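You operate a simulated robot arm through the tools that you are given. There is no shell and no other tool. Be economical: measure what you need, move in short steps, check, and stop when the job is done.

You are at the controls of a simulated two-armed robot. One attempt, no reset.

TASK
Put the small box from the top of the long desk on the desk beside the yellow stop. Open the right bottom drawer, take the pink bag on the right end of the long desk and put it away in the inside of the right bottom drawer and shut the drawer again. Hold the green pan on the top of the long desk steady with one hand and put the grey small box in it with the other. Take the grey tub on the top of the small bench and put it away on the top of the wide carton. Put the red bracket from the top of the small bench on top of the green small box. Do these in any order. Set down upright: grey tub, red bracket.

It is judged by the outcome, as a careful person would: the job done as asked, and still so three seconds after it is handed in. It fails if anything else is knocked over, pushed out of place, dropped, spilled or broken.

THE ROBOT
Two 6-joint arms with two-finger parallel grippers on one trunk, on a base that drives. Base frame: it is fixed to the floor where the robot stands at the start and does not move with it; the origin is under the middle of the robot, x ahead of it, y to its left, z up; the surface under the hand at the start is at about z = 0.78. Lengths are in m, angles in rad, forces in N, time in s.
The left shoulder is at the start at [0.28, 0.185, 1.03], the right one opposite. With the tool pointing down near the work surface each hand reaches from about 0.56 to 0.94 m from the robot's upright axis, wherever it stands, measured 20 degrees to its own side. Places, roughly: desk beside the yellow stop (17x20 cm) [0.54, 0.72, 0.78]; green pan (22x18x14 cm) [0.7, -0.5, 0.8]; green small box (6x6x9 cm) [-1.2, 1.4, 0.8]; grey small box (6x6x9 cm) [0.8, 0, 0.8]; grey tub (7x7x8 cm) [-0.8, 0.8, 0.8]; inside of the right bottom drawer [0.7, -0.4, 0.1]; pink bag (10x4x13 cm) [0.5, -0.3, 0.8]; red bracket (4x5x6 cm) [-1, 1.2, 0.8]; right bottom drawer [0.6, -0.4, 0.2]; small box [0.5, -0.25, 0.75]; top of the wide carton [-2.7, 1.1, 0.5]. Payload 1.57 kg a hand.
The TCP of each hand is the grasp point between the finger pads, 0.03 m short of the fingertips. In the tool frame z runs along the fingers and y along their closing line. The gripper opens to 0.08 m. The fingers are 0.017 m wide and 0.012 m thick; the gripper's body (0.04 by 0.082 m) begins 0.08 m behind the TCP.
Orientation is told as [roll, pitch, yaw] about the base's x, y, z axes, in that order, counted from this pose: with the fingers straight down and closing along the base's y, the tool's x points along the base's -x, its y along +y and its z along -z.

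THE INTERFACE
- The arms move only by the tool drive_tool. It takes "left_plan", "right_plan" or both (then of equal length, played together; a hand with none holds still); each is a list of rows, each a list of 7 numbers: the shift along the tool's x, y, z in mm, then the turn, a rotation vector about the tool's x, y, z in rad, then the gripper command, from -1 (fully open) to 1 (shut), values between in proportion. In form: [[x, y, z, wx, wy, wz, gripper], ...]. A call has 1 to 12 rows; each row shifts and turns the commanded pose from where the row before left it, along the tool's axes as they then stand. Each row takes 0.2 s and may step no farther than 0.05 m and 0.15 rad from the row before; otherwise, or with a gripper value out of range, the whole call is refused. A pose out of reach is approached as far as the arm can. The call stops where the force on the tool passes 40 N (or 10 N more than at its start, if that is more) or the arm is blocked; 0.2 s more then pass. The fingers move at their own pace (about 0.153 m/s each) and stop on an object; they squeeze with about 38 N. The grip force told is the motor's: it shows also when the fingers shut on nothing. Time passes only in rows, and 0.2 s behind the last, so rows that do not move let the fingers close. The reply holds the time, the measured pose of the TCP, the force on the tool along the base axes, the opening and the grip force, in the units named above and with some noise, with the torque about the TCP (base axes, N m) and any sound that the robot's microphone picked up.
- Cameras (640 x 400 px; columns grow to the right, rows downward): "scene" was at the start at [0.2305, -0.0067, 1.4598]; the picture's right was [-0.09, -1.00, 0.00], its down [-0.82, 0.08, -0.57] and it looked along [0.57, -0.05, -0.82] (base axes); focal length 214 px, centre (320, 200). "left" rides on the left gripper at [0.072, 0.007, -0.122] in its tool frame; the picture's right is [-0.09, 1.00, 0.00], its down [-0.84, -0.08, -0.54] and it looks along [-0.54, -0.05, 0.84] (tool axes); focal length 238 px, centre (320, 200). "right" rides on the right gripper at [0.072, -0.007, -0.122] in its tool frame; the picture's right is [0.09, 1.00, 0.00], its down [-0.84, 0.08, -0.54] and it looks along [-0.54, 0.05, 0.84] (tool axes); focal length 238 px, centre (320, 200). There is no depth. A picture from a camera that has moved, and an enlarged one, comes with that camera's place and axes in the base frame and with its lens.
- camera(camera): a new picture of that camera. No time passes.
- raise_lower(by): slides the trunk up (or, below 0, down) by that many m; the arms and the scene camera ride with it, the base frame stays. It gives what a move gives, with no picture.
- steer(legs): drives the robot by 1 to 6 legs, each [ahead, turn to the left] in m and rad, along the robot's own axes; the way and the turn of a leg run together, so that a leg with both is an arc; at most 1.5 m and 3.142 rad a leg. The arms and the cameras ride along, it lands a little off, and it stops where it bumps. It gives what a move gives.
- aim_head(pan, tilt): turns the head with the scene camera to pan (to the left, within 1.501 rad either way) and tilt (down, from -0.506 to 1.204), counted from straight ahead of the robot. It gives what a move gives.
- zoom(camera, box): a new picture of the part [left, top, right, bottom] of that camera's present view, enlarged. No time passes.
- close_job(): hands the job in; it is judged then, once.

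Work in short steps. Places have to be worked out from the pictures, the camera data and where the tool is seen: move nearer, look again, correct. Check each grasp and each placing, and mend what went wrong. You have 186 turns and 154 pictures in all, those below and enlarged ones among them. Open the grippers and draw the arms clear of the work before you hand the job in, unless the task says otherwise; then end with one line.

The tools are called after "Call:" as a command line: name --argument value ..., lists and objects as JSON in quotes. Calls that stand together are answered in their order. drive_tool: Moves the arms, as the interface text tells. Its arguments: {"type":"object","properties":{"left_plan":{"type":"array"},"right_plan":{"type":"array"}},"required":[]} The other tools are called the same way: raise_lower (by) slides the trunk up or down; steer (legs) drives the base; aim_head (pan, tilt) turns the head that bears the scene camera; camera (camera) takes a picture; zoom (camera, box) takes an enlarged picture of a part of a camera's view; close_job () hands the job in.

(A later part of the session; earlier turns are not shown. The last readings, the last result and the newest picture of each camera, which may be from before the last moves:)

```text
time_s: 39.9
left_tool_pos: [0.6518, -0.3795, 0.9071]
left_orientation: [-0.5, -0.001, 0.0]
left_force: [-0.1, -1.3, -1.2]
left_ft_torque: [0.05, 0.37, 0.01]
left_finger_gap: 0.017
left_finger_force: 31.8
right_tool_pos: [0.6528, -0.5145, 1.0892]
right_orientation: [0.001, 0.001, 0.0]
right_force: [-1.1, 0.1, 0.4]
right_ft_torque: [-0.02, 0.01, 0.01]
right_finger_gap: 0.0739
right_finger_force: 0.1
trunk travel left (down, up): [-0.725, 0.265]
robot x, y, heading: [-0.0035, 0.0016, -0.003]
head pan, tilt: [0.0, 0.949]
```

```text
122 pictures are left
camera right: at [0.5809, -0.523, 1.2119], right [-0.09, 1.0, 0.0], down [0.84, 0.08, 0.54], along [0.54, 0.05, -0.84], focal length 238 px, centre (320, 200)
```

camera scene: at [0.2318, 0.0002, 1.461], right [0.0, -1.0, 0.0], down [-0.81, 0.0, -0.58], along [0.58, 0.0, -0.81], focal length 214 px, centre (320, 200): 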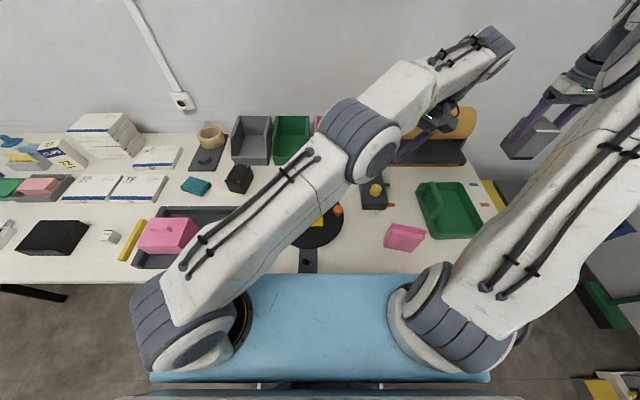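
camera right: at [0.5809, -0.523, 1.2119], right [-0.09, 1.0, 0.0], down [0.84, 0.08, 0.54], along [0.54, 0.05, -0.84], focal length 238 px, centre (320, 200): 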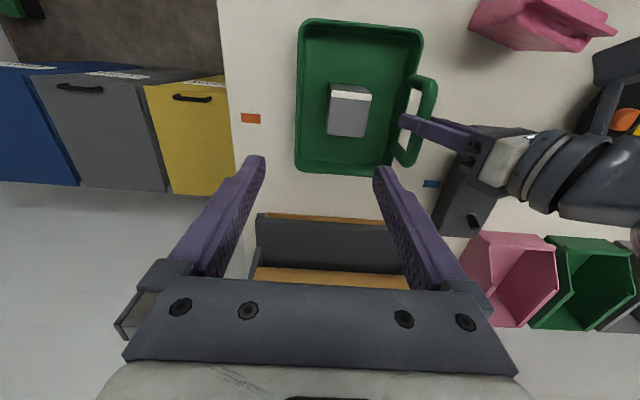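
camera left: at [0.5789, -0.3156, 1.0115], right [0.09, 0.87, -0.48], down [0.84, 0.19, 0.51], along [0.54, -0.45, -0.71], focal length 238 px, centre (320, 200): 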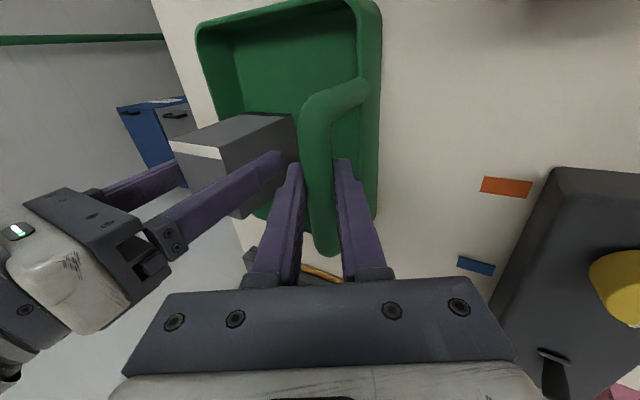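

Box stands in the pan. Release the handle and withdraw the left hand along its axis.

Call:
drive_tool --left_plan '[[0, 0, 0, 0, 0, 0, 0.2], [0, 0, 0, 0, 0, 0, -0.5], [0, 0, 0, 0, 0, 0, -0.5], [0, 0, -30, 0, 0, 0, -0.5], [0, 0, -45, 0, 0, 0, -0.5], [0, 0, -45, 0, 0, 0, -0.5], [0, 0, -45, 0, 0, 0, -0.5], [0, 0, -45, 0, 0, 0, -0.5], [0, 0, -45, -0.125, 0, 0, -0.5], [0, 0, -20, -0.125, 0, 0, -0.5], [0, 30, 0, -0.125, 0, 0, -0.5], [0, 40, 0, -0.125, 0, 0, -0.5]]'

Call:
zoom --camera "right" --box '[220, 0, 620, 250]'

Call:
zoom --camera "scene" --box '[270, 120, 530, 282]'

```text
time_s: 42.5
left_tool_pos: [0.649, -0.1814, 1.1365]
left_orientation: [0.002, 0.001, 0.0]
left_force: [-0.6, -0.1, 0.2]
left_ft_torque: [0.0, 0.01, 0.0]
left_finger_gap: 0.0599
left_finger_force: 0.1
right_tool_pos: [0.6525, -0.5161, 1.0891]
right_orientation: [0.0, -0.001, 0.0]
right_force: [1.2, -0.4, 0.2]
right_ft_torque: [-0.04, 0.0, -0.02]
right_finger_gap: 0.0739
right_finger_force: 0.1
trunk travel left (down, up): [-0.725, 0.265]
robot x, y, heading: [-0.0015, -0.0001, -0.004]
head pan, tilt: [0.0, 0.949]
```

```text
1.60 times, centred on (420, 125) of right
camera zoom: at [0.581, -0.5229, 1.2115], right [-0.09, 1.0, 0.0], down [0.84, 0.08, 0.54], along [0.54, 0.05, -0.84], focal length 381 px, centre (160, 320)
```

zoom: 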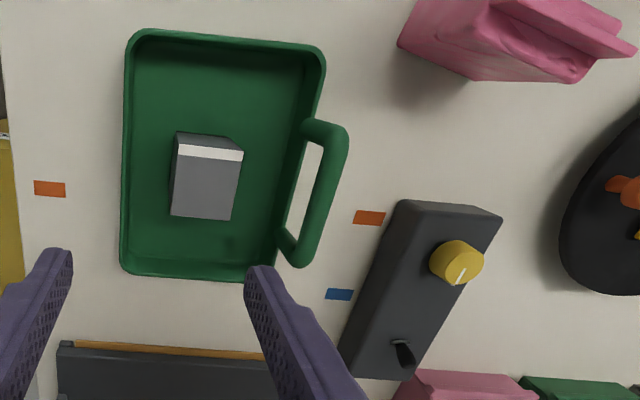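

```text
2.46 times, centred on (400, 201) of scene
camera zoom: at [0.2319, 0.0, 1.461], right [0.0, -1.0, 0.0], down [-0.81, 0.0, -0.58], along [0.58, 0.0, -0.81], focal length 528 px, centre (123, 198)
```

zoom: 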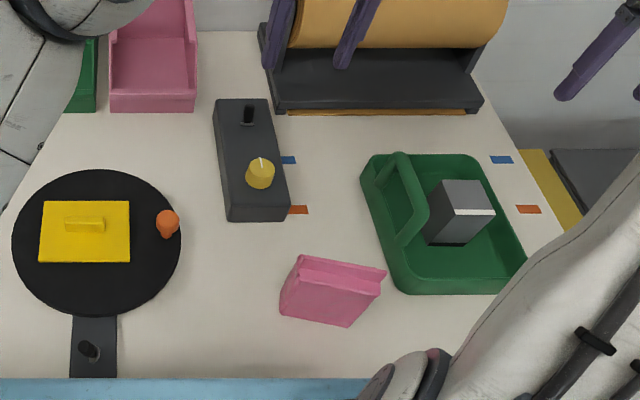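

Pan and box are fine. Now look at the bag up close with the left hand's camera.

Call:
drive_tool --left_plan '[[20, -20, 0, 0, 0, 0, -1], [40, -15, 0, 0, 0, 0, -1], [40, -15, 0, 0, 0, 0, -1], [40, -15, 0, 0, 0, 0, -1]]'

Call:
camera --camera "left"

Call:
aim_head --pan -0.5 --tilt 1.15

Call:
camera --camera "scene"

```text
time_s: 43.5
left_tool_pos: [0.5115, -0.2481, 1.1355]
left_orientation: [0.001, -0.001, 0.0]
left_force: [0.0, 0.0, -0.7]
left_ft_torque: [0.0, 0.0, -0.02]
left_finger_gap: 0.0796
left_finger_force: 0.0
right_tool_pos: [0.6524, -0.5151, 1.0891]
right_orientation: [0.0, 0.001, 0.0]
right_force: [0.2, -0.5, 0.2]
right_ft_torque: [0.01, -0.03, -0.03]
right_finger_gap: 0.0739
right_finger_force: 0.0
trunk travel left (down, up): [-0.725, 0.265]
robot x, y, heading: [0.0029, 0.0006, 0.007]
head pan, tilt: [0.0, 0.949]
```

```text
119 pictures are left
camera left: at [0.4381, -0.2412, 1.258], right [0.09, 1.0, 0.0], down [0.84, -0.08, 0.54], along [0.54, -0.05, -0.84], focal length 238 px, centre (320, 200)
```

left: 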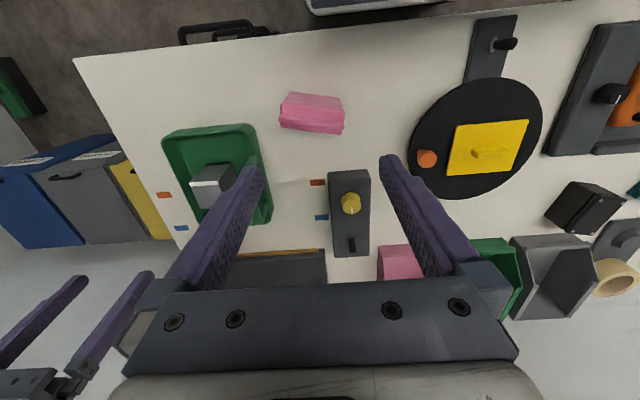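

```text
time_s: 44.4
left_tool_pos: [0.5101, -0.2479, 1.1353]
left_orientation: [0.0, -0.001, 0.001]
left_force: [0.1, 0.4, -0.2]
left_ft_torque: [0.02, 0.02, 0.0]
left_finger_gap: 0.0801
left_finger_force: 0.1
right_tool_pos: [0.6525, -0.5154, 1.0887]
right_orientation: [0.0, 0.0, 0.001]
right_force: [-0.5, -0.3, 0.1]
right_ft_torque: [0.0, -0.01, 0.0]
right_finger_gap: 0.074
right_finger_force: 0.1
trunk travel left (down, up): [-0.725, 0.265]
robot x, y, heading: [0.0022, -0.0005, -0.002]
head pan, tilt: [-0.499, 1.15]
```

```text
118 pictures are left
camera scene: at [0.2114, -0.0284, 1.4477], right [-0.48, -0.88, 0.0], down [-0.8, 0.44, -0.41], along [0.36, -0.2, -0.91], focal length 214 px, centre (320, 200)
```

scene: 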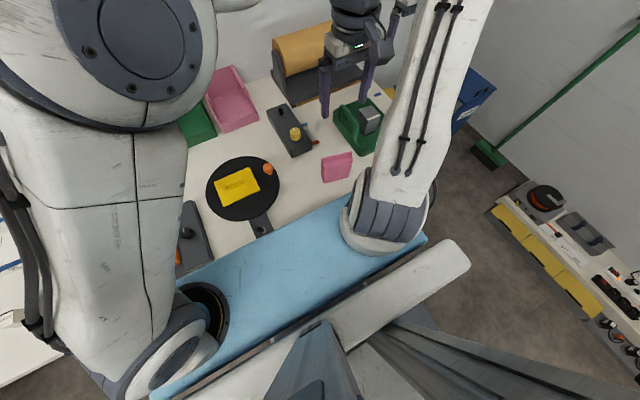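

Call:
zoom --camera "left" --box '[250, 70, 380, 160]'

```text
4.44 times, centred on (315, 115) of left
camera zoom: at [0.4386, -0.2411, 1.2581], right [0.09, 1.0, 0.0], down [0.84, -0.08, 0.54], along [0.54, -0.05, -0.84], focal length 1059 px, centre (342, 578)
```

zoom: 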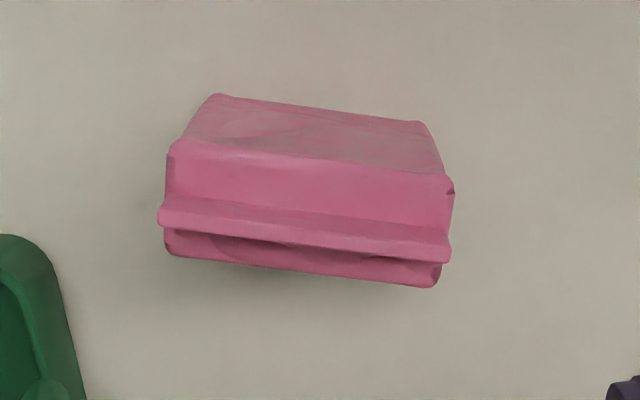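

The bag stands at about (0.531,-0.260), 3.6 cm thick, its long side yawed ≈-0.22 from y; ridge at z≈0.91. I'll clear the left hand away and turn the right hand to yaw ≈1.35 above the bag.

Call:
drive_tool --left_plan '[[0, 47, -10, 0, 0, 0, -1], [0, 47, -10, 0, 0, 0, -1], [0, 47, -10, 0, 0, 0, -1], [0, 47, -10, 0, 0, 0, -1], [0, 47, -10, 0, 0, 0, -1], [0, 47, -10, 0, 0, 0, -1], [0, 47, -10, 0, 0, 0, -1], [0, 47, -10, 0, 0, 0, -1], [0, 47, -10, 0, 0, 0, -1], [0, 47, -10, 0, 0, 0, -1]]'

Call:
drive_tool --right_plan '[[25, 45, 0, 0, 0, 0, -1], [25, 43, 0, 0, 0, 0, -1], [25, 43, 0, 0, 0, 0, -1], [25, 43, 0, 0, 0, -0.14, -1], [0, 0, 0, 0, 0, -0.15, -1], [0, 0, 0, 0, 0, -0.15, -1], [0, 0, 0, 0, 0, -0.15, -1], [0, 0, 0, 0, 0, -0.15, -1], [0, 0, 0, 0, 0, -0.15, -1], [0, 0, 0, 0, 0, -0.15, -1], [0, 0, 0, 0, 0, -0.15, -1], [0, 0, 0, 0, 0, -0.15, -1]]'

Call:
camera --camera "right"

```text
time_s: 46.6
left_tool_pos: [0.512, 0.2228, 1.2381]
left_orientation: [0.0, 0.001, -0.001]
left_force: [-0.8, 0.3, 1.0]
left_ft_torque: [-0.02, -0.02, -0.01]
left_finger_gap: 0.0798
left_finger_force: 0.0
right_tool_pos: [0.6532, -0.5151, 1.0888]
right_orientation: [0.0, 0.0, 0.001]
right_force: [-1.0, 0.1, 0.8]
right_ft_torque: [-0.02, 0.0, 0.01]
right_finger_gap: 0.0741
right_finger_force: 0.1
trunk travel left (down, up): [-0.725, 0.265]
robot x, y, heading: [0.0025, 0.0006, 0.0]
head pan, tilt: [-0.499, 1.15]
```

```text
refused: row 1 steps farther than a row can; nothing moved
```

```text
116 pictures are left
camera right: at [0.5809, -0.5228, 1.2116], right [-0.09, 1.0, 0.0], down [0.84, 0.08, 0.54], along [0.54, 0.05, -0.84], focal length 238 px, centre (320, 200)
```

right: 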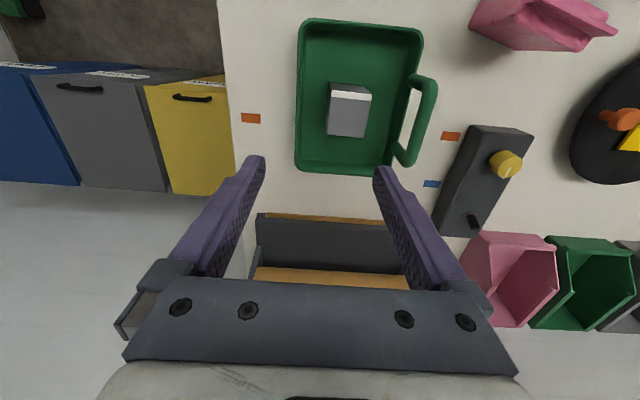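

Call:
drive_tool --right_plan '[[20.3, 42.5, 0, 0, 0, 0, -1], [20.3, 42.5, 0, 0, 0, 0, -1], [20.3, 42.5, 0, 0, 0, 0, -1], [20.3, 42.5, 0, 0, 0, 0, -1], [20.3, 42.5, 0, 0, 0, 0, -1], [20.3, 42.5, 0, 0, 0, 0, -1]]'

Call:
drive_tool --right_plan '[[0, 0, 0, 0, 0, -0.15, -1], [0, 0, 0, 0, 0, -0.15, -1], [0, 0, 0, 0, 0, -0.15, -1], [0, 0, 0, 0, 0, -0.15, -1], [0, 0, 0, 0, 0, -0.15, -1], [0, 0, 0, 0, 0, -0.15, -1], [0, 0, 0, 0, 0, -0.15, -1], [0, 0, 0, 0, 0, -0.15, -1], [0, 0, 0, 0, 0, -0.15, -1]]'

Call:
camera --camera "right"

```text
time_s: 48.0
left_tool_pos: [0.5123, 0.2221, 1.2387]
left_orientation: [-0.001, -0.001, 0.0]
left_force: [0.3, -0.4, -0.8]
left_ft_torque: [-0.02, 0.06, -0.01]
left_finger_gap: 0.0801
left_finger_force: 0.0
right_tool_pos: [0.5309, -0.2592, 1.0908]
right_orientation: [0.001, 0.0, 0.001]
right_force: [1.1, 0.0, -0.3]
right_ft_torque: [0.01, 0.04, 0.02]
right_finger_gap: 0.0803
right_finger_force: 0.0
trunk travel left (down, up): [-0.725, 0.265]
robot x, y, heading: [-0.0024, 0.0017, -0.002]
head pan, tilt: [-0.499, 1.15]
```

```text
time_s: 50.0
left_tool_pos: [0.511, 0.2214, 1.2378]
left_orientation: [-0.001, -0.001, -0.001]
left_force: [0.0, -0.5, -0.5]
left_ft_torque: [0.0, 0.01, 0.02]
left_finger_gap: 0.0799
left_finger_force: 0.1
right_tool_pos: [0.5329, -0.2584, 1.0917]
right_orientation: [0.0, 0.001, 1.354]
right_force: [-0.4, 0.3, 0.5]
right_ft_torque: [0.0, -0.04, 0.02]
right_finger_gap: 0.0799
right_finger_force: 0.0
trunk travel left (down, up): [-0.725, 0.265]
robot x, y, heading: [0.0034, -0.0017, 0.0]
head pan, tilt: [-0.499, 1.15]
```

```text
115 pictures are left
camera right: at [0.5237, -0.3315, 1.2135], right [-0.99, 0.13, 0.0], down [0.11, 0.83, 0.54], along [0.07, 0.54, -0.84], focal length 238 px, centre (320, 200)
```

right: 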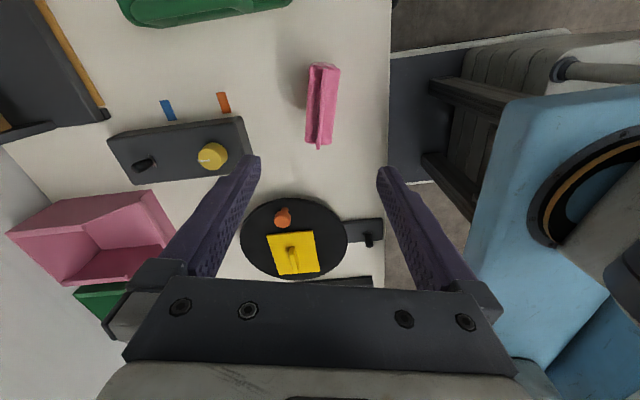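

Call:
zoom --camera "right" --box '[270, 50, 370, 160]'

```text
3.64 times, centred on (320, 105) of right
camera zoom: at [0.5237, -0.3315, 1.2135], right [-0.99, 0.13, 0.0], down [0.11, 0.83, 0.54], along [0.07, 0.54, -0.84], focal length 867 px, centre (320, 546)
```

zoom: 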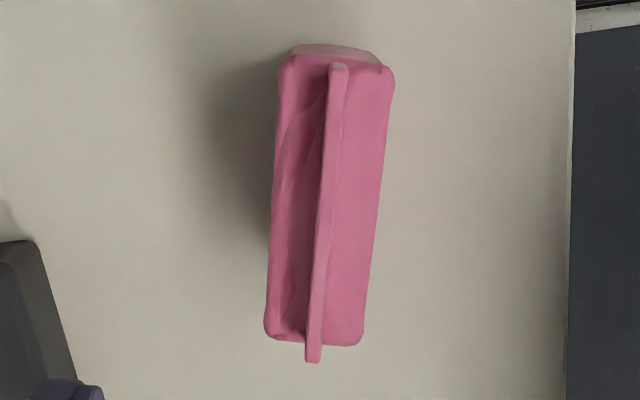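

Centre (0.531,-0.261) and yaw match. Descend to z≈0.852 and grip.

Call:
drive_tool --right_plan '[[2, 1, 45, 0, 0, 0, -1], [0, 0, 45, 0, 0, 0, -1], [0, 0, 45, 0, 0, 0, -1], [0, 0, 45, 0, 0, 0, -1], [0, 0, 40, 0, 0, 0, -1], [0, 0, 20, 0, 0, 0, -1]]'

Call:
camera --camera "right"

```text
time_s: 51.4
left_tool_pos: [0.5113, 0.222, 1.2373]
left_orientation: [-0.002, 0.0, 0.0]
left_force: [0.3, 1.1, -0.4]
left_ft_torque: [0.0, -0.03, -0.01]
left_finger_gap: 0.0802
left_finger_force: 0.2
right_tool_pos: [0.529, -0.2594, 0.8522]
right_orientation: [-0.001, 0.0, 1.35]
right_force: [-0.9, -0.7, -0.3]
right_ft_torque: [-0.03, 0.0, 0.01]
right_finger_gap: 0.0802
right_finger_force: 0.0
trunk travel left (down, up): [-0.725, 0.265]
robot x, y, heading: [0.0009, -0.0012, -0.002]
head pan, tilt: [-0.499, 1.15]
```

```text
113 pictures are left
camera right: at [0.5204, -0.333, 0.974], right [-0.99, 0.13, 0.0], down [0.11, 0.83, 0.54], along [0.07, 0.54, -0.84], focal length 238 px, centre (320, 200)
```

right: 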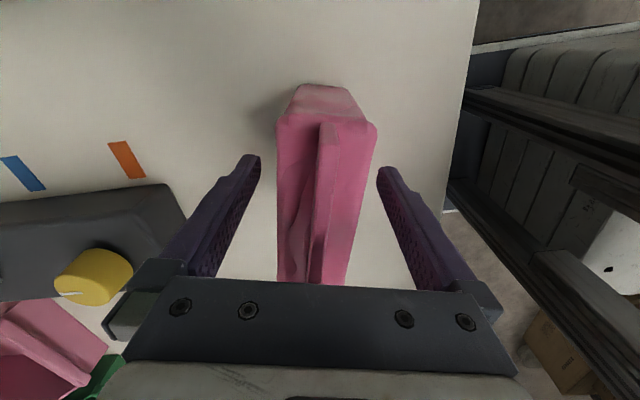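

Call:
drive_tool --right_plan '[[0, 0, 0, 0, 0, 0, 0], [0, 0, 0, 0, 0, 0, 1], [0, 0, 0, 0, 0, 0, 1], [0, 0, -20, 0, 0, 0, 1], [0, 0, -45, 0, 0, 0, 1], [0, 0, -45, 0, 0, 0, 1], [0, 0, -45, 0, 0, 0, 1], [0, 0, -45, 0, 0, 0, 1]]'

Call:
camera --camera "right"

```text
time_s: 53.2
left_tool_pos: [0.5112, 0.2219, 1.2382]
left_orientation: [0.0, -0.001, 0.0]
left_force: [0.2, -0.4, 1.2]
left_ft_torque: [-0.01, 0.0, 0.0]
left_finger_gap: 0.0799
left_finger_force: 0.0
right_tool_pos: [0.5328, -0.2627, 1.0524]
right_orientation: [0.001, 0.001, 1.349]
right_force: [0.0, -0.6, -1.5]
right_ft_torque: [0.07, 0.01, -0.01]
right_finger_gap: 0.0394
right_finger_force: 38.1
trunk travel left (down, up): [-0.725, 0.265]
robot x, y, heading: [0.0014, -0.001, -0.001]
head pan, tilt: [-0.499, 1.15]
```

```text
112 pictures are left
camera right: at [0.5233, -0.335, 1.1746], right [-0.99, 0.13, 0.0], down [0.11, 0.83, 0.54], along [0.07, 0.54, -0.84], focal length 238 px, centre (320, 200)
```

right: 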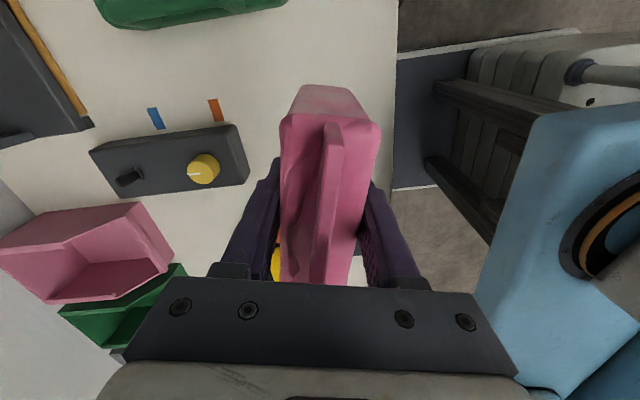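

Bag held. Raise it and back the base straight off from the desk a bit.

Call:
drive_tool --right_plan '[[0, 0, -45, 0, 0, 0, 1], [0, 0, -45, 0, 0, 0, 1]]'

Call:
steer --legs '[[-0.25, 0]]'

Call:
aim_head --pan -0.4 --tilt 0.95

Call:
camera --camera "scene"

```text
time_s: 53.8
left_tool_pos: [0.5106, 0.2218, 1.2381]
left_orientation: [-0.002, 0.0, -0.001]
left_force: [0.0, -0.2, 0.2]
left_ft_torque: [0.0, 0.03, -0.02]
left_finger_gap: 0.0801
left_finger_force: 0.1
right_tool_pos: [0.5319, -0.2641, 1.142]
right_orientation: [-0.001, 0.0, 1.351]
right_force: [0.3, 0.2, -1.5]
right_ft_torque: [0.05, 0.02, 0.02]
right_finger_gap: 0.0394
right_finger_force: 37.7
trunk travel left (down, up): [-0.725, 0.265]
robot x, y, heading: [0.001, 0.0022, 0.003]
head pan, tilt: [-0.499, 1.15]
```

```text
time_s: 55.6
left_tool_pos: [0.2563, 0.222, 1.2391]
left_orientation: [-0.001, 0.0, -0.001]
left_force: [-0.3, -0.3, -0.9]
left_ft_torque: [0.02, 0.0, 0.02]
left_finger_gap: 0.0799
left_finger_force: 0.1
right_tool_pos: [0.2769, -0.2632, 1.1412]
right_orientation: [-0.001, -0.001, 1.349]
right_force: [1.0, 0.3, -1.0]
right_ft_torque: [-0.02, 0.03, 0.04]
right_finger_gap: 0.0397
right_finger_force: 38.1
trunk travel left (down, up): [-0.725, 0.265]
robot x, y, heading: [-0.2526, 0.0073, 0.004]
head pan, tilt: [-0.499, 1.15]
```

```text
time_s: 56.4
left_tool_pos: [0.2557, 0.2213, 1.2373]
left_orientation: [0.002, 0.001, 0.0]
left_force: [0.0, -0.6, 0.1]
left_ft_torque: [-0.01, 0.02, -0.02]
left_finger_gap: 0.0801
left_finger_force: 0.0
right_tool_pos: [0.2772, -0.2628, 1.1417]
right_orientation: [0.0, -0.001, 1.349]
right_force: [1.0, 0.7, -1.3]
right_ft_torque: [0.0, -0.01, -0.02]
right_finger_gap: 0.0396
right_finger_force: 38.3
trunk travel left (down, up): [-0.725, 0.265]
robot x, y, heading: [-0.255, -0.003, -0.0]
head pan, tilt: [-0.4, 0.949]
```

```text
111 pictures are left
camera scene: at [-0.0291, -0.0281, 1.4609], right [-0.39, -0.92, 0.0], down [-0.75, 0.32, -0.58], along [0.54, -0.23, -0.81], focal length 214 px, centre (320, 200)
```

scene: 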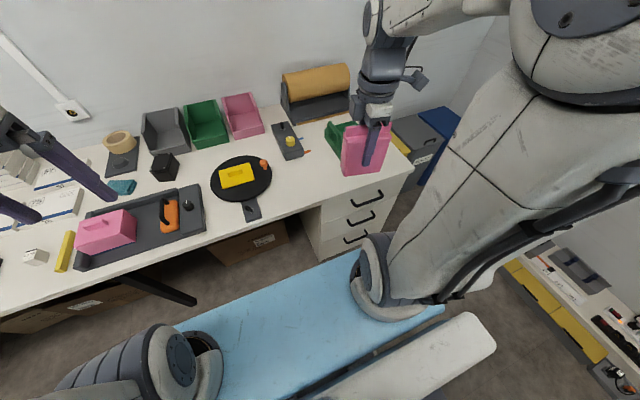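

The cabinet with three drawers is visible at the right end. I'll shift the base right by an S-manoeuvre, to about (-0.45,-0.2).

Call:
steer --legs '[[0, 0.785], [-0.28, 0], [0, -0.785]]'

Call:
aim_head --pan -0.2 --tilt 0.85

Call:
camera --camera "scene"

```text
time_s: 57.7
left_tool_pos: [0.2117, 0.3144, 1.2393]
left_orientation: [0.003, -0.002, 0.19]
left_force: [0.2, -0.5, -0.3]
left_ft_torque: [0.1, 0.01, 0.0]
left_finger_gap: 0.0804
left_finger_force: 0.0
right_tool_pos: [0.323, -0.1592, 1.1408]
right_orientation: [0.001, -0.002, 1.54]
right_force: [0.3, -1.2, -1.3]
right_ft_torque: [0.07, 0.0, -0.03]
right_finger_gap: 0.0394
right_finger_force: 37.8
trunk travel left (down, up): [-0.725, 0.265]
robot x, y, heading: [-0.2507, 0.0044, 0.174]
head pan, tilt: [-0.4, 0.949]
stopped in leg 1: the robot was blocked; the commanded pose is now the measured one
```

```text
time_s: 58.4
left_tool_pos: [0.2099, 0.3157, 1.238]
left_orientation: [0.002, 0.0, 0.19]
left_force: [-0.2, 0.4, 0.7]
left_ft_torque: [0.0, 0.0, 0.0]
left_finger_gap: 0.0804
left_finger_force: 0.1
right_tool_pos: [0.3238, -0.1572, 1.1398]
right_orientation: [0.0, -0.001, 1.541]
right_force: [-0.8, 0.3, -0.9]
right_ft_torque: [-0.03, 0.0, -0.01]
right_finger_gap: 0.0394
right_finger_force: 37.9
trunk travel left (down, up): [-0.725, 0.265]
robot x, y, heading: [-0.2493, 0.0007, 0.182]
head pan, tilt: [-0.201, 0.85]
```

```text
110 pictures are left
camera scene: at [-0.0144, 0.0288, 1.4684], right [-0.02, -1.0, 0.0], down [-0.75, 0.02, -0.66], along [0.66, -0.01, -0.75], focal length 214 px, centre (320, 200)
```

scene: 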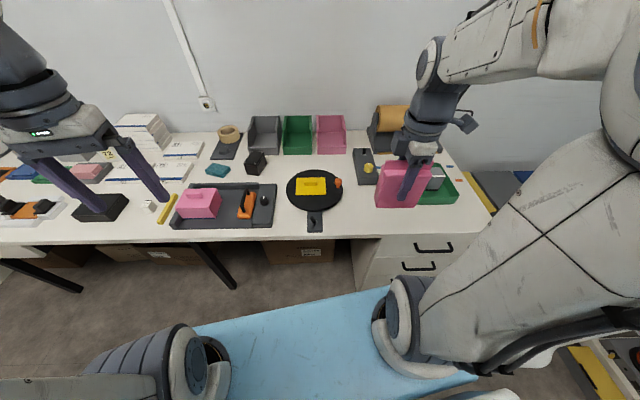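

Rotation was blocked by something unseen. Look to the right-rear and left-rear.

Call:
aim_head --pan -1.5 --tilt 0.9

Call:
camera --camera "scene"

Call:
aim_head --pan 1.5 --tilt 0.9

Call:
camera --camera "scene"

```text
time_s: 59.9
left_tool_pos: [0.2099, 0.3149, 1.2383]
left_orientation: [0.003, -0.001, 0.189]
left_force: [0.3, 0.8, -0.1]
left_ft_torque: [0.01, 0.02, -0.03]
left_finger_gap: 0.0798
left_finger_force: 0.1
right_tool_pos: [0.3245, -0.1569, 1.1416]
right_orientation: [-0.001, -0.001, 1.539]
right_force: [-0.8, 0.1, -1.1]
right_ft_torque: [0.0, 0.0, -0.02]
right_finger_gap: 0.0395
right_finger_force: 38.5
trunk travel left (down, up): [-0.725, 0.265]
robot x, y, heading: [-0.2501, -0.0007, 0.178]
head pan, tilt: [-1.499, 0.901]
```

```text
109 pictures are left
camera scene: at [-0.0737, -0.0423, 1.4646], right [-0.97, -0.25, 0.0], down [-0.2, 0.76, -0.62], along [0.15, -0.6, -0.78], focal length 214 px, centre (320, 200)
```

scene: 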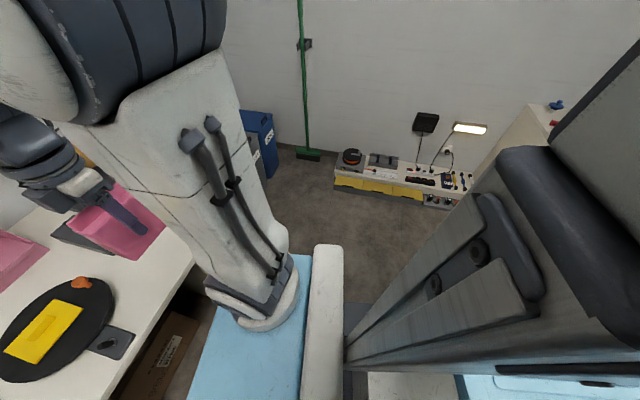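

```text
time_s: 62.5
left_tool_pos: [0.2101, 0.3161, 1.2383]
left_orientation: [0.001, 0.002, 0.191]
left_force: [0.5, -0.3, -0.3]
left_ft_torque: [-0.03, 0.01, -0.01]
left_finger_gap: 0.08
left_finger_force: 0.2
right_tool_pos: [0.3236, -0.1563, 1.1409]
right_orientation: [-0.002, -0.001, 1.539]
right_force: [0.5, 0.7, -1.6]
right_ft_torque: [-0.03, 0.02, -0.04]
right_finger_gap: 0.0396
right_finger_force: 37.8
trunk travel left (down, up): [-0.725, 0.265]
robot x, y, heading: [-0.2514, 0.0029, 0.176]
head pan, tilt: [1.499, 0.901]
```

```text
108 pictures are left
camera scene: at [-0.1009, 0.1062, 1.4645], right [0.99, 0.11, 0.0], down [0.08, -0.78, -0.62], along [-0.07, 0.62, -0.78], focal length 214 px, centre (320, 200)
```

scene: 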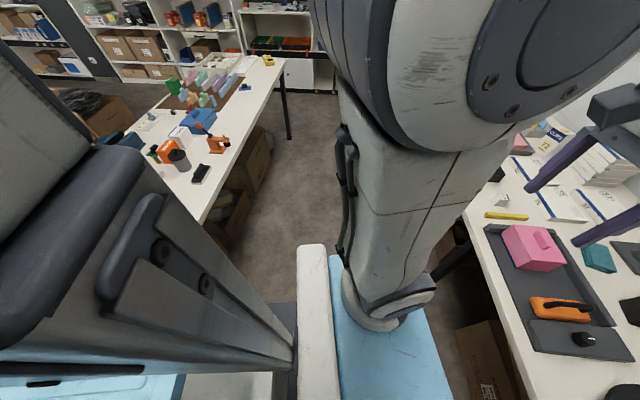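

Something on the floor at the right rear (a blue cooler-like object seen in an early picture) may be what the base hit. Turn back straight and look down to the right rear.

Call:
steer --legs '[[0, -0.178]]'

Call:
aim_head --pan -1.1 --tilt 1.1

Call:
camera --camera "scene"

```text
time_s: 63.6
left_tool_pos: [0.2589, 0.2308, 1.2384]
left_orientation: [0.002, 0.0, 0.011]
left_force: [-0.6, 0.5, -0.1]
left_ft_torque: [0.04, 0.01, 0.0]
left_finger_gap: 0.0801
left_finger_force: 0.0
right_tool_pos: [0.2863, -0.2545, 1.1406]
right_orientation: [0.002, -0.002, 1.364]
right_force: [0.3, -0.2, -0.5]
right_ft_torque: [-0.03, 0.01, 0.0]
right_finger_gap: 0.0394
right_finger_force: 38.2
trunk travel left (down, up): [-0.725, 0.265]
robot x, y, heading: [-0.2442, 0.002, 0.005]
head pan, tilt: [1.499, 0.901]
```

```text
time_s: 65.9
left_tool_pos: [0.2588, 0.2298, 1.2382]
left_orientation: [0.001, -0.001, 0.013]
left_force: [0.2, -0.5, 0.3]
left_ft_torque: [-0.03, 0.01, 0.02]
left_finger_gap: 0.0799
left_finger_force: 0.1
right_tool_pos: [0.2857, -0.2549, 1.1412]
right_orientation: [0.0, 0.001, 1.362]
right_force: [0.8, 0.0, -1.6]
right_ft_torque: [-0.03, 0.01, 0.02]
right_finger_gap: 0.0393
right_finger_force: 37.8
trunk travel left (down, up): [-0.725, 0.265]
robot x, y, heading: [-0.2489, 0.0038, 0.003]
head pan, tilt: [-1.1, 1.1]
```

```text
107 pictures are left
camera scene: at [-0.0613, -0.0536, 1.4507], right [-0.89, -0.46, 0.0], down [-0.41, 0.79, -0.45], along [0.21, -0.4, -0.89], focal length 214 px, centre (320, 200)
```

scene: 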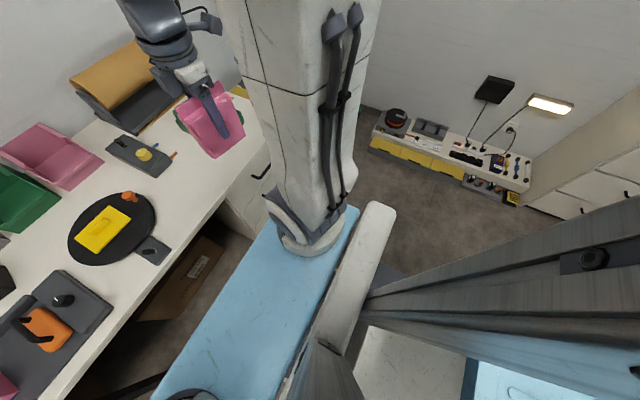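

Call:
zoom --camera "scene" --box '[340, 250, 640, 400]'

Call:
aim_head --pan -0.9 --tilt 0.9

Call:
camera --camera "scene"

```text
2.13 times, centred on (490, 325) of scene
camera zoom: at [-0.0613, -0.0536, 1.4507], right [-0.89, -0.46, 0.0], down [-0.41, 0.79, -0.45], along [0.21, -0.4, -0.89], focal length 458 px, centre (-43, -67)
```

zoom: 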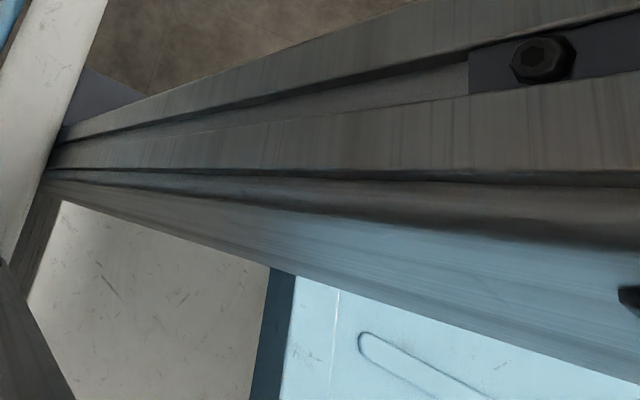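

```text
time_s: 66.6
left_tool_pos: [0.259, 0.2298, 1.2379]
left_orientation: [0.002, 0.0, 0.013]
left_force: [-1.0, 0.4, 0.0]
left_ft_torque: [0.02, 0.02, 0.03]
left_finger_gap: 0.0802
left_finger_force: 0.0
right_tool_pos: [0.2864, -0.2551, 1.1412]
right_orientation: [0.0, 0.0, 1.363]
right_force: [0.5, -0.1, -0.4]
right_ft_torque: [0.02, -0.02, 0.0]
right_finger_gap: 0.0395
right_finger_force: 38.2
trunk travel left (down, up): [-0.725, 0.265]
robot x, y, heading: [-0.2482, 0.0013, 0.002]
head pan, tilt: [-0.901, 0.901]
```

```text
105 pictures are left
camera scene: at [-0.0432, -0.0565, 1.4645], right [-0.78, -0.62, 0.0], down [-0.49, 0.61, -0.62], along [0.39, -0.49, -0.78], focal length 214 px, centre (320, 200)
```

scene: 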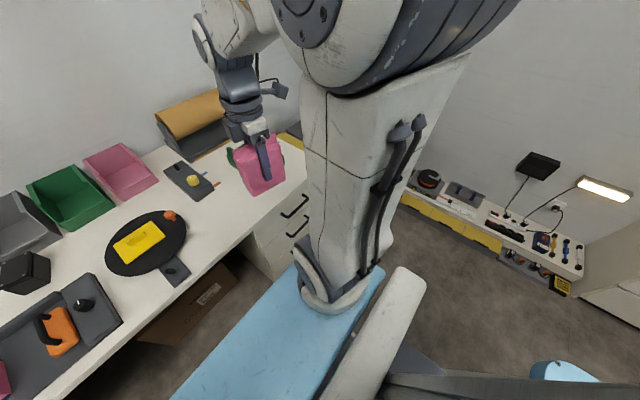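

That blue shape is a part of the robot itself (same pixels after moving), so it's the rear left probably meeting the bench. I'll instead turn right in place, facing the cabinet, after backing a little.

Call:
steer --legs '[[-0.1, 0], [0, -0.5]]'

Call:
aim_head --pan 0 --tilt 0.85

Call:
camera --camera "scene"

```text
time_s: 68.0
left_tool_pos: [0.223, 0.2098, 1.2384]
left_orientation: [0.002, -0.002, -0.015]
left_force: [-0.4, -0.6, 0.7]
left_ft_torque: [0.05, -0.04, -0.02]
left_finger_gap: 0.0799
left_finger_force: 0.0
right_tool_pos: [0.2386, -0.2756, 1.1404]
right_orientation: [0.0, 0.0, 1.335]
right_force: [-1.1, -0.5, 0.0]
right_ft_torque: [0.04, -0.02, -0.01]
right_finger_gap: 0.0395
right_finger_force: 38.0
trunk travel left (down, up): [-0.725, 0.265]
robot x, y, heading: [-0.2904, -0.0283, -0.074]
head pan, tilt: [-0.901, 0.901]
stopped in leg 2: the robot was blocked; the commanded pose is now the measured one
```

```text
time_s: 69.2
left_tool_pos: [0.2229, 0.2102, 1.2385]
left_orientation: [0.002, 0.002, -0.016]
left_force: [-0.4, 0.7, -1.0]
left_ft_torque: [0.02, 0.04, 0.0]
left_finger_gap: 0.0801
left_finger_force: 0.2
right_tool_pos: [0.2402, -0.2748, 1.1399]
right_orientation: [0.0, -0.001, 1.337]
right_force: [0.0, 0.9, -1.1]
right_ft_torque: [0.0, 0.03, 0.01]
right_finger_gap: 0.0396
right_finger_force: 38.1
trunk travel left (down, up): [-0.725, 0.265]
robot x, y, heading: [-0.2927, -0.0253, -0.081]
head pan, tilt: [0.0, 0.85]
```

```text
104 pictures are left
camera scene: at [-0.0535, -0.0425, 1.4685], right [-0.08, -1.0, 0.0], down [-0.75, 0.06, -0.66], along [0.66, -0.05, -0.75], focal length 214 px, centre (320, 200)
```

scene: 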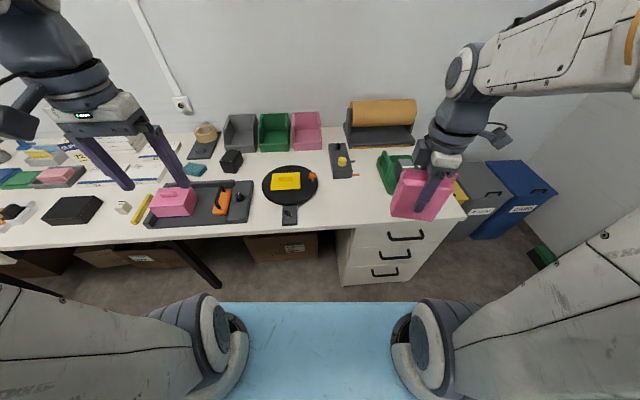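

The rear-left likely catches the bench corner near (-0.58,0.5). Go forward to x≈-0.1, turn left there, reverse diagonally to the right, then straighten.

Call:
steer --legs '[[0.19, 0.08], [0, 0.5], [-0.37, 0], [0, -0.5]]'

Call:
camera --camera "scene"

```text
time_s: 75.5
left_tool_pos: [0.0456, 0.0969, 1.2383]
left_orientation: [0.0, -0.002, 0.139]
left_force: [0.2, -0.3, 0.4]
left_ft_torque: [0.01, 0.0, 0.03]
left_finger_gap: 0.0799
left_finger_force: 0.1
right_tool_pos: [0.137, -0.3796, 1.1398]
right_orientation: [0.004, 0.0, 1.487]
right_force: [0.9, 0.5, -1.2]
right_ft_torque: [0.0, 0.02, -0.03]
right_finger_gap: 0.0397
right_finger_force: 38.2
trunk travel left (down, up): [-0.725, 0.265]
robot x, y, heading: [-0.4252, -0.2151, 0.078]
head pan, tilt: [0.0, 0.85]
stopped in leg 4: the robot was blocked; the commanded pose is now the measured one
```

```text
103 pictures are left
camera scene: at [-0.1891, -0.1946, 1.4685], right [0.08, -1.0, 0.0], down [-0.75, -0.06, -0.66], along [0.66, 0.05, -0.75], focal length 214 px, centre (320, 200)
```

scene: 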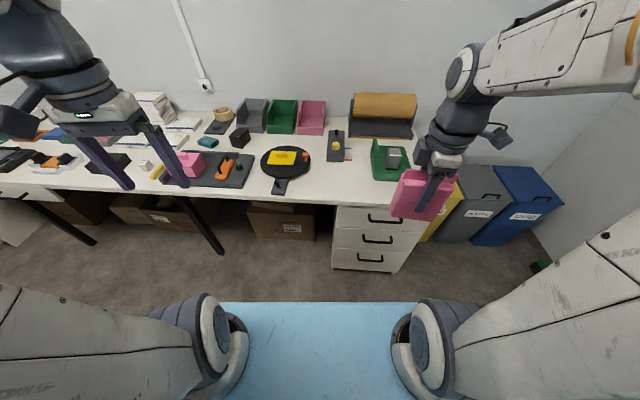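

The robot is at (-0.425,-0.215). One more S-move will put it squarely facing the drawers and farther from the bench.

Call:
steer --legs '[[0.28, 0], [0, 0.45], [-0.36, 0], [0, -0.53]]'

Call:
camera --camera "scene"

```text
time_s: 82.1
left_tool_pos: [0.0453, -0.1034, 1.2382]
left_orientation: [0.003, -0.001, 0.042]
left_force: [0.5, 0.2, 0.2]
left_ft_torque: [-0.02, 0.0, -0.01]
left_finger_gap: 0.0802
left_finger_force: 0.0
right_tool_pos: [0.0889, -0.5879, 1.1413]
right_orientation: [0.002, 0.0, 1.391]
right_force: [0.0, -0.2, -1.0]
right_ft_torque: [-0.01, 0.0, 0.03]
right_finger_gap: 0.0396
right_finger_force: 37.8
trunk travel left (down, up): [-0.725, 0.265]
robot x, y, heading: [-0.4521, -0.3701, -0.015]
head pan, tilt: [0.0, 0.85]
```

```text
102 pictures are left
camera scene: at [-0.2161, -0.3726, 1.4685], right [-0.02, -1.0, 0.0], down [-0.75, 0.01, -0.66], along [0.66, -0.01, -0.75], focal length 214 px, centre (320, 200)
```

scene: 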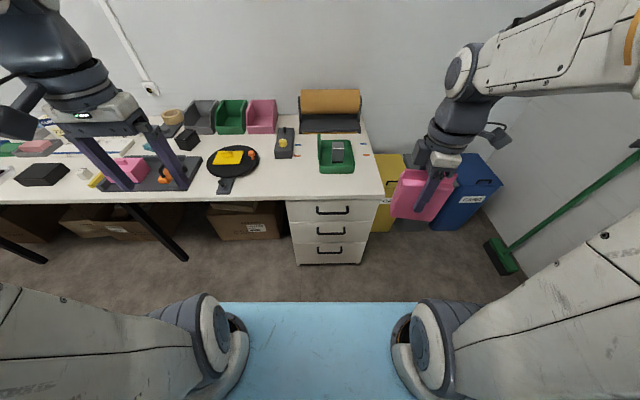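

Now squarely in front: bottom handle near (0.41,-0.44,0.29). Lower the trunk and orient the left hand to point forward with vertical closing.

Call:
raise_lower --by -0.5

Call:
drive_tool --left_plan '[[0, 0, 0, 0, 0, 0.147, -1], [0, 0, 0, 0, 0, 0.147, -1], [0, 0, 0, 0, 0, 0.147, -1], [0, 0, 0, 0, 0, 0.147, -1], [0, 0, 0, 0, 0, 0.147, -1], [0, 0, 0, 0, 0, 0.147, -1], [0, 0, 0, 0, 0, 0.147, -1], [0, 0, 0, 0, 0, 0.147, -1], [0, 0, 0, 0, 0, 0.147, -1], [0, 0, 0, 0, 0, 0.147, -1], [0, 0, 0, 0, 0, 0.142, -1]]'

Call:
drive_tool --left_plan '[[0, 0, 0, -0.143, 0, 0, -1], [0, 0, 0, -0.143, 0, 0, -1], [0, 0, 0, -0.143, 0, 0, -1], [0, 0, 0, -0.143, 0, 0, -1], [0, 0, 0, -0.143, 0, 0, -1], [0, 0, 0, -0.143, 0, 0, -1], [0, 0, 0, -0.143, 0, 0, -1], [0, 0, 0, -0.143, 0, 0, -1], [0, 0, 0, -0.143, 0, 0, -1], [0, 0, 0, -0.143, 0, 0, -1], [0, 0, 0, -0.14, 0, 0, -1]]'

Call:
camera --camera "left"

Call:
camera --camera "scene"

```text
refused: -0.5 is not a number from -0.4 to 0.4
```

```text
time_s: 84.5
left_tool_pos: [0.0449, -0.1036, 1.2379]
left_orientation: [0.0, 0.002, -1.572]
left_force: [0.2, 0.8, 0.1]
left_ft_torque: [-0.01, 0.03, 0.01]
left_finger_gap: 0.08
left_finger_force: 0.1
right_tool_pos: [0.0904, -0.589, 1.1403]
right_orientation: [0.001, 0.001, 1.39]
right_force: [0.2, -0.4, -1.8]
right_ft_torque: [-0.03, 0.02, -0.01]
right_finger_gap: 0.0395
right_finger_force: 38.2
trunk travel left (down, up): [-0.725, 0.265]
robot x, y, heading: [-0.4532, -0.3669, -0.021]
head pan, tilt: [0.0, 0.85]
```

```text
time_s: 86.9
left_tool_pos: [0.2511, -0.078, 1.4905]
left_orientation: [1.537, -0.009, -1.563]
left_force: [-0.4, -0.4, -0.1]
left_ft_torque: [-0.02, 0.01, 0.0]
left_finger_gap: 0.08
left_finger_force: 0.1
left hand out of reach, approached as far as the arm can: row 1, 2, 3, 4, 5, 6, 7, 8, 9, 10, 11
right_tool_pos: [0.0903, -0.5874, 1.1407]
right_orientation: [0.002, 0.001, 1.392]
right_force: [-0.2, -1.0, -1.3]
right_ft_torque: [0.03, 0.02, 0.01]
right_finger_gap: 0.0395
right_finger_force: 38.2
trunk travel left (down, up): [-0.725, 0.265]
robot x, y, heading: [-0.4566, -0.3702, -0.016]
head pan, tilt: [0.0, 0.85]
```

```text
101 pictures are left
camera left: at [0.1283, -0.0071, 1.5009], right [0.03, -0.08, 1.0], down [-0.54, -0.84, -0.05], along [0.84, -0.53, -0.07], focal length 238 px, centre (320, 200)
```

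left: 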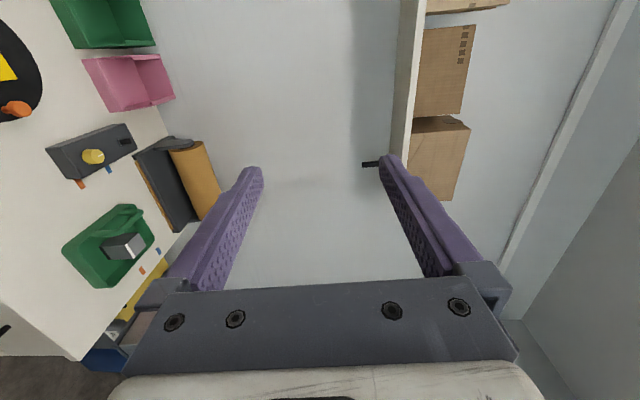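

```text
100 pictures are left
camera scene: at [-0.216, -0.3726, 1.4684], right [-0.02, -1.0, 0.0], down [-0.75, 0.01, -0.66], along [0.66, -0.01, -0.75], focal length 214 px, centre (320, 200)
```

scene: 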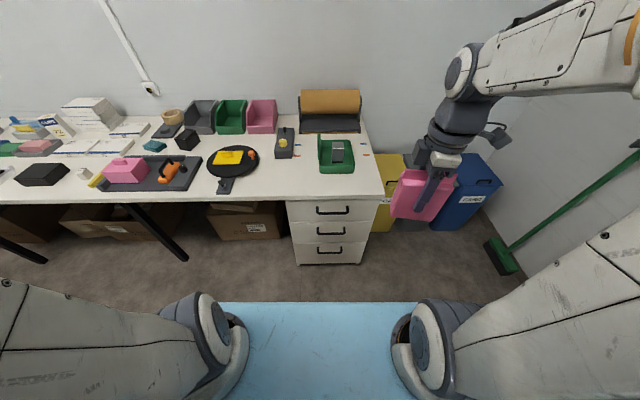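

Lower the trunk in two steps.

Call:
raise_lower --by -0.4

Call:
raise_lower --by -0.2

Call:
camera --camera "scene"

```text
time_s: 90.8
left_tool_pos: [0.2506, -0.0792, 1.0902]
left_orientation: [1.535, -0.008, -1.563]
left_force: [-0.7, -0.1, 0.0]
left_ft_torque: [0.03, -0.04, -0.01]
left_finger_gap: 0.0799
left_finger_force: 0.0
right_tool_pos: [0.0894, -0.5872, 0.7407]
right_orientation: [0.002, 0.0, 1.391]
right_force: [-0.1, -0.1, -0.9]
right_ft_torque: [-0.01, 0.01, -0.03]
right_finger_gap: 0.0396
right_finger_force: 37.7
trunk travel left (down, up): [-0.325, 0.665]
robot x, y, heading: [-0.4525, -0.3669, -0.016]
head pan, tilt: [0.0, 0.85]
```

```text
time_s: 92.9
left_tool_pos: [0.2509, -0.0777, 0.8896]
left_orientation: [1.537, -0.009, -1.564]
left_force: [0.4, 0.3, -0.6]
left_ft_torque: [-0.02, -0.02, 0.02]
left_finger_gap: 0.0802
left_finger_force: 0.1
right_tool_pos: [0.0899, -0.5888, 0.5412]
right_orientation: [0.003, 0.0, 1.391]
right_force: [-0.6, 0.5, -0.6]
right_ft_torque: [0.0, 0.02, -0.05]
right_finger_gap: 0.0396
right_finger_force: 38.4
trunk travel left (down, up): [-0.125, 0.865]
robot x, y, heading: [-0.4541, -0.3703, -0.012]
head pan, tilt: [0.0, 0.85]
```

```text
99 pictures are left
camera scene: at [-0.2162, -0.3727, 0.8685], right [-0.02, -1.0, 0.0], down [-0.75, 0.01, -0.66], along [0.66, -0.01, -0.75], focal length 214 px, centre (320, 200)
```

scene: 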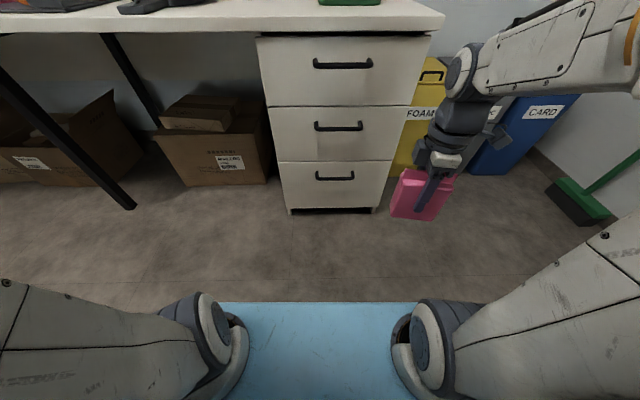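

Triangulated bottom handle: (0.415,-0.442,0.289), ~15 cm wide. Start bringing the left hand down/right in front of the drawers; small first step to see how the command follows.

Call:
drive_tool --left_plan '[[-20, -40, 0, 0, 0, 0, -1], [-20, -40, 0, 0, 0, 0, -1], [-20, -40, 0, 0, 0, 0, -1], [-20, -40, 0, 0, 0, 0, -1]]'

```text
time_s: 93.9
left_tool_pos: [0.2794, -0.1632, 0.8656]
left_orientation: [1.521, -0.009, -1.561]
left_force: [0.2, -0.2, -0.7]
left_ft_torque: [-0.02, 0.01, -0.02]
left_finger_gap: 0.0799
left_finger_force: 0.1
left hand out of reach, approached as far as the arm can: row 1, 2, 3, 4
right_tool_pos: [0.0897, -0.5871, 0.541]
right_orientation: [0.002, -0.001, 1.393]
right_force: [-0.3, 0.0, -1.5]
right_ft_torque: [0.01, -0.01, -0.01]
right_finger_gap: 0.0398
right_finger_force: 37.6
trunk travel left (down, up): [-0.125, 0.865]
robot x, y, heading: [-0.4558, -0.3681, -0.019]
head pan, tilt: [0.0, 0.85]
```

The commanded pose lags behind at small x; push the command forward (tool z) until reachable.

Call:
drive_tool --left_plan '[[0, 0, 45, 0, 0, 0, -1], [0, 0, 45, 0, 0, 0, -1], [0, 0, 45, 0, 0, 0, -1], [0, 0, 45, 0, 0, 0, -1]]'

Call:
camera --camera "scene"

```text
time_s: 94.9
left_tool_pos: [0.4598, -0.1667, 0.8743]
left_orientation: [1.537, -0.008, -1.564]
left_force: [0.5, 0.8, 0.6]
left_ft_torque: [0.02, 0.03, 0.0]
left_finger_gap: 0.0801
left_finger_force: 0.1
left hand out of reach, approached as far as the arm can: row 1
right_tool_pos: [0.0905, -0.5859, 0.54]
right_orientation: [0.001, -0.001, 1.393]
right_force: [0.7, -0.5, -1.7]
right_ft_torque: [-0.02, -0.03, 0.02]
right_finger_gap: 0.0396
right_finger_force: 37.9
trunk travel left (down, up): [-0.125, 0.865]
robot x, y, heading: [-0.45, -0.3697, -0.011]
head pan, tilt: [0.0, 0.85]
```

```text
98 pictures are left
camera scene: at [-0.2164, -0.3727, 0.8685], right [-0.02, -1.0, 0.0], down [-0.75, 0.01, -0.66], along [0.66, -0.01, -0.75], focal length 214 px, centre (320, 200)
```

scene: 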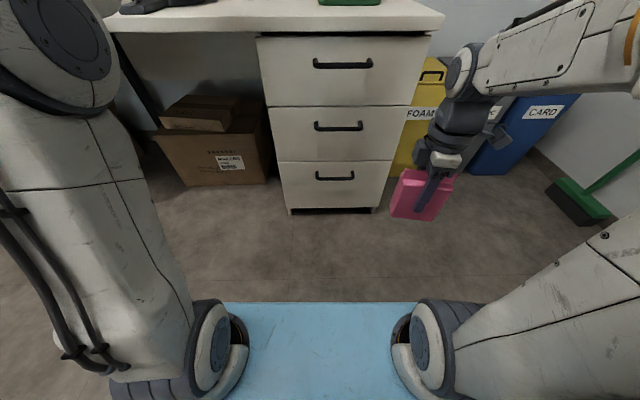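

The hand is over the desk edge area; back it out to x≈0.28, then go down.

Call:
drive_tool --left_plan '[[0, 0, -45, 0, 0, 0, -1], [0, 0, -45, 0, 0, 0, -1], [0, 0, -45, 0, 0, 0, -1], [0, 0, -35, 0, 0, 0, -1]]'

Call:
drive_tool --left_plan '[[0, -45, 0, 0, 0, 0, -1], [0, -45, 0, 0, 0, 0, -1], [0, -45, 0, 0, 0, 0, -1]]'

```text
time_s: 95.9
left_tool_pos: [0.2914, -0.1682, 0.8763]
left_orientation: [1.537, -0.01, -1.563]
left_force: [0.4, -0.5, -0.5]
left_ft_torque: [-0.01, -0.03, -0.02]
left_finger_gap: 0.0797
left_finger_force: 0.0
right_tool_pos: [0.0908, -0.5877, 0.5409]
right_orientation: [0.003, 0.001, 1.392]
right_force: [0.6, 0.8, -1.2]
right_ft_torque: [-0.04, -0.01, 0.04]
right_finger_gap: 0.0395
right_finger_force: 38.2
trunk travel left (down, up): [-0.125, 0.865]
robot x, y, heading: [-0.4555, -0.3677, -0.017]
head pan, tilt: [0.0, 0.85]
```

```text
time_s: 96.7
left_tool_pos: [0.2858, -0.1667, 0.7414]
left_orientation: [1.54, -0.017, -1.558]
left_force: [1.3, -0.7, 1.0]
left_ft_torque: [0.01, 0.0, 0.1]
left_finger_gap: 0.0799
left_finger_force: 0.0
left hand out of reach, approached as far as the arm can: row 1, 2
right_tool_pos: [0.0903, -0.5867, 0.5423]
right_orientation: [0.002, 0.0, 1.391]
right_force: [-0.5, -0.4, -1.0]
right_ft_torque: [0.02, 0.0, 0.0]
right_finger_gap: 0.0396
right_finger_force: 37.6
trunk travel left (down, up): [-0.125, 0.865]
robot x, y, heading: [-0.4545, -0.3693, -0.017]
head pan, tilt: [0.0, 0.85]
```

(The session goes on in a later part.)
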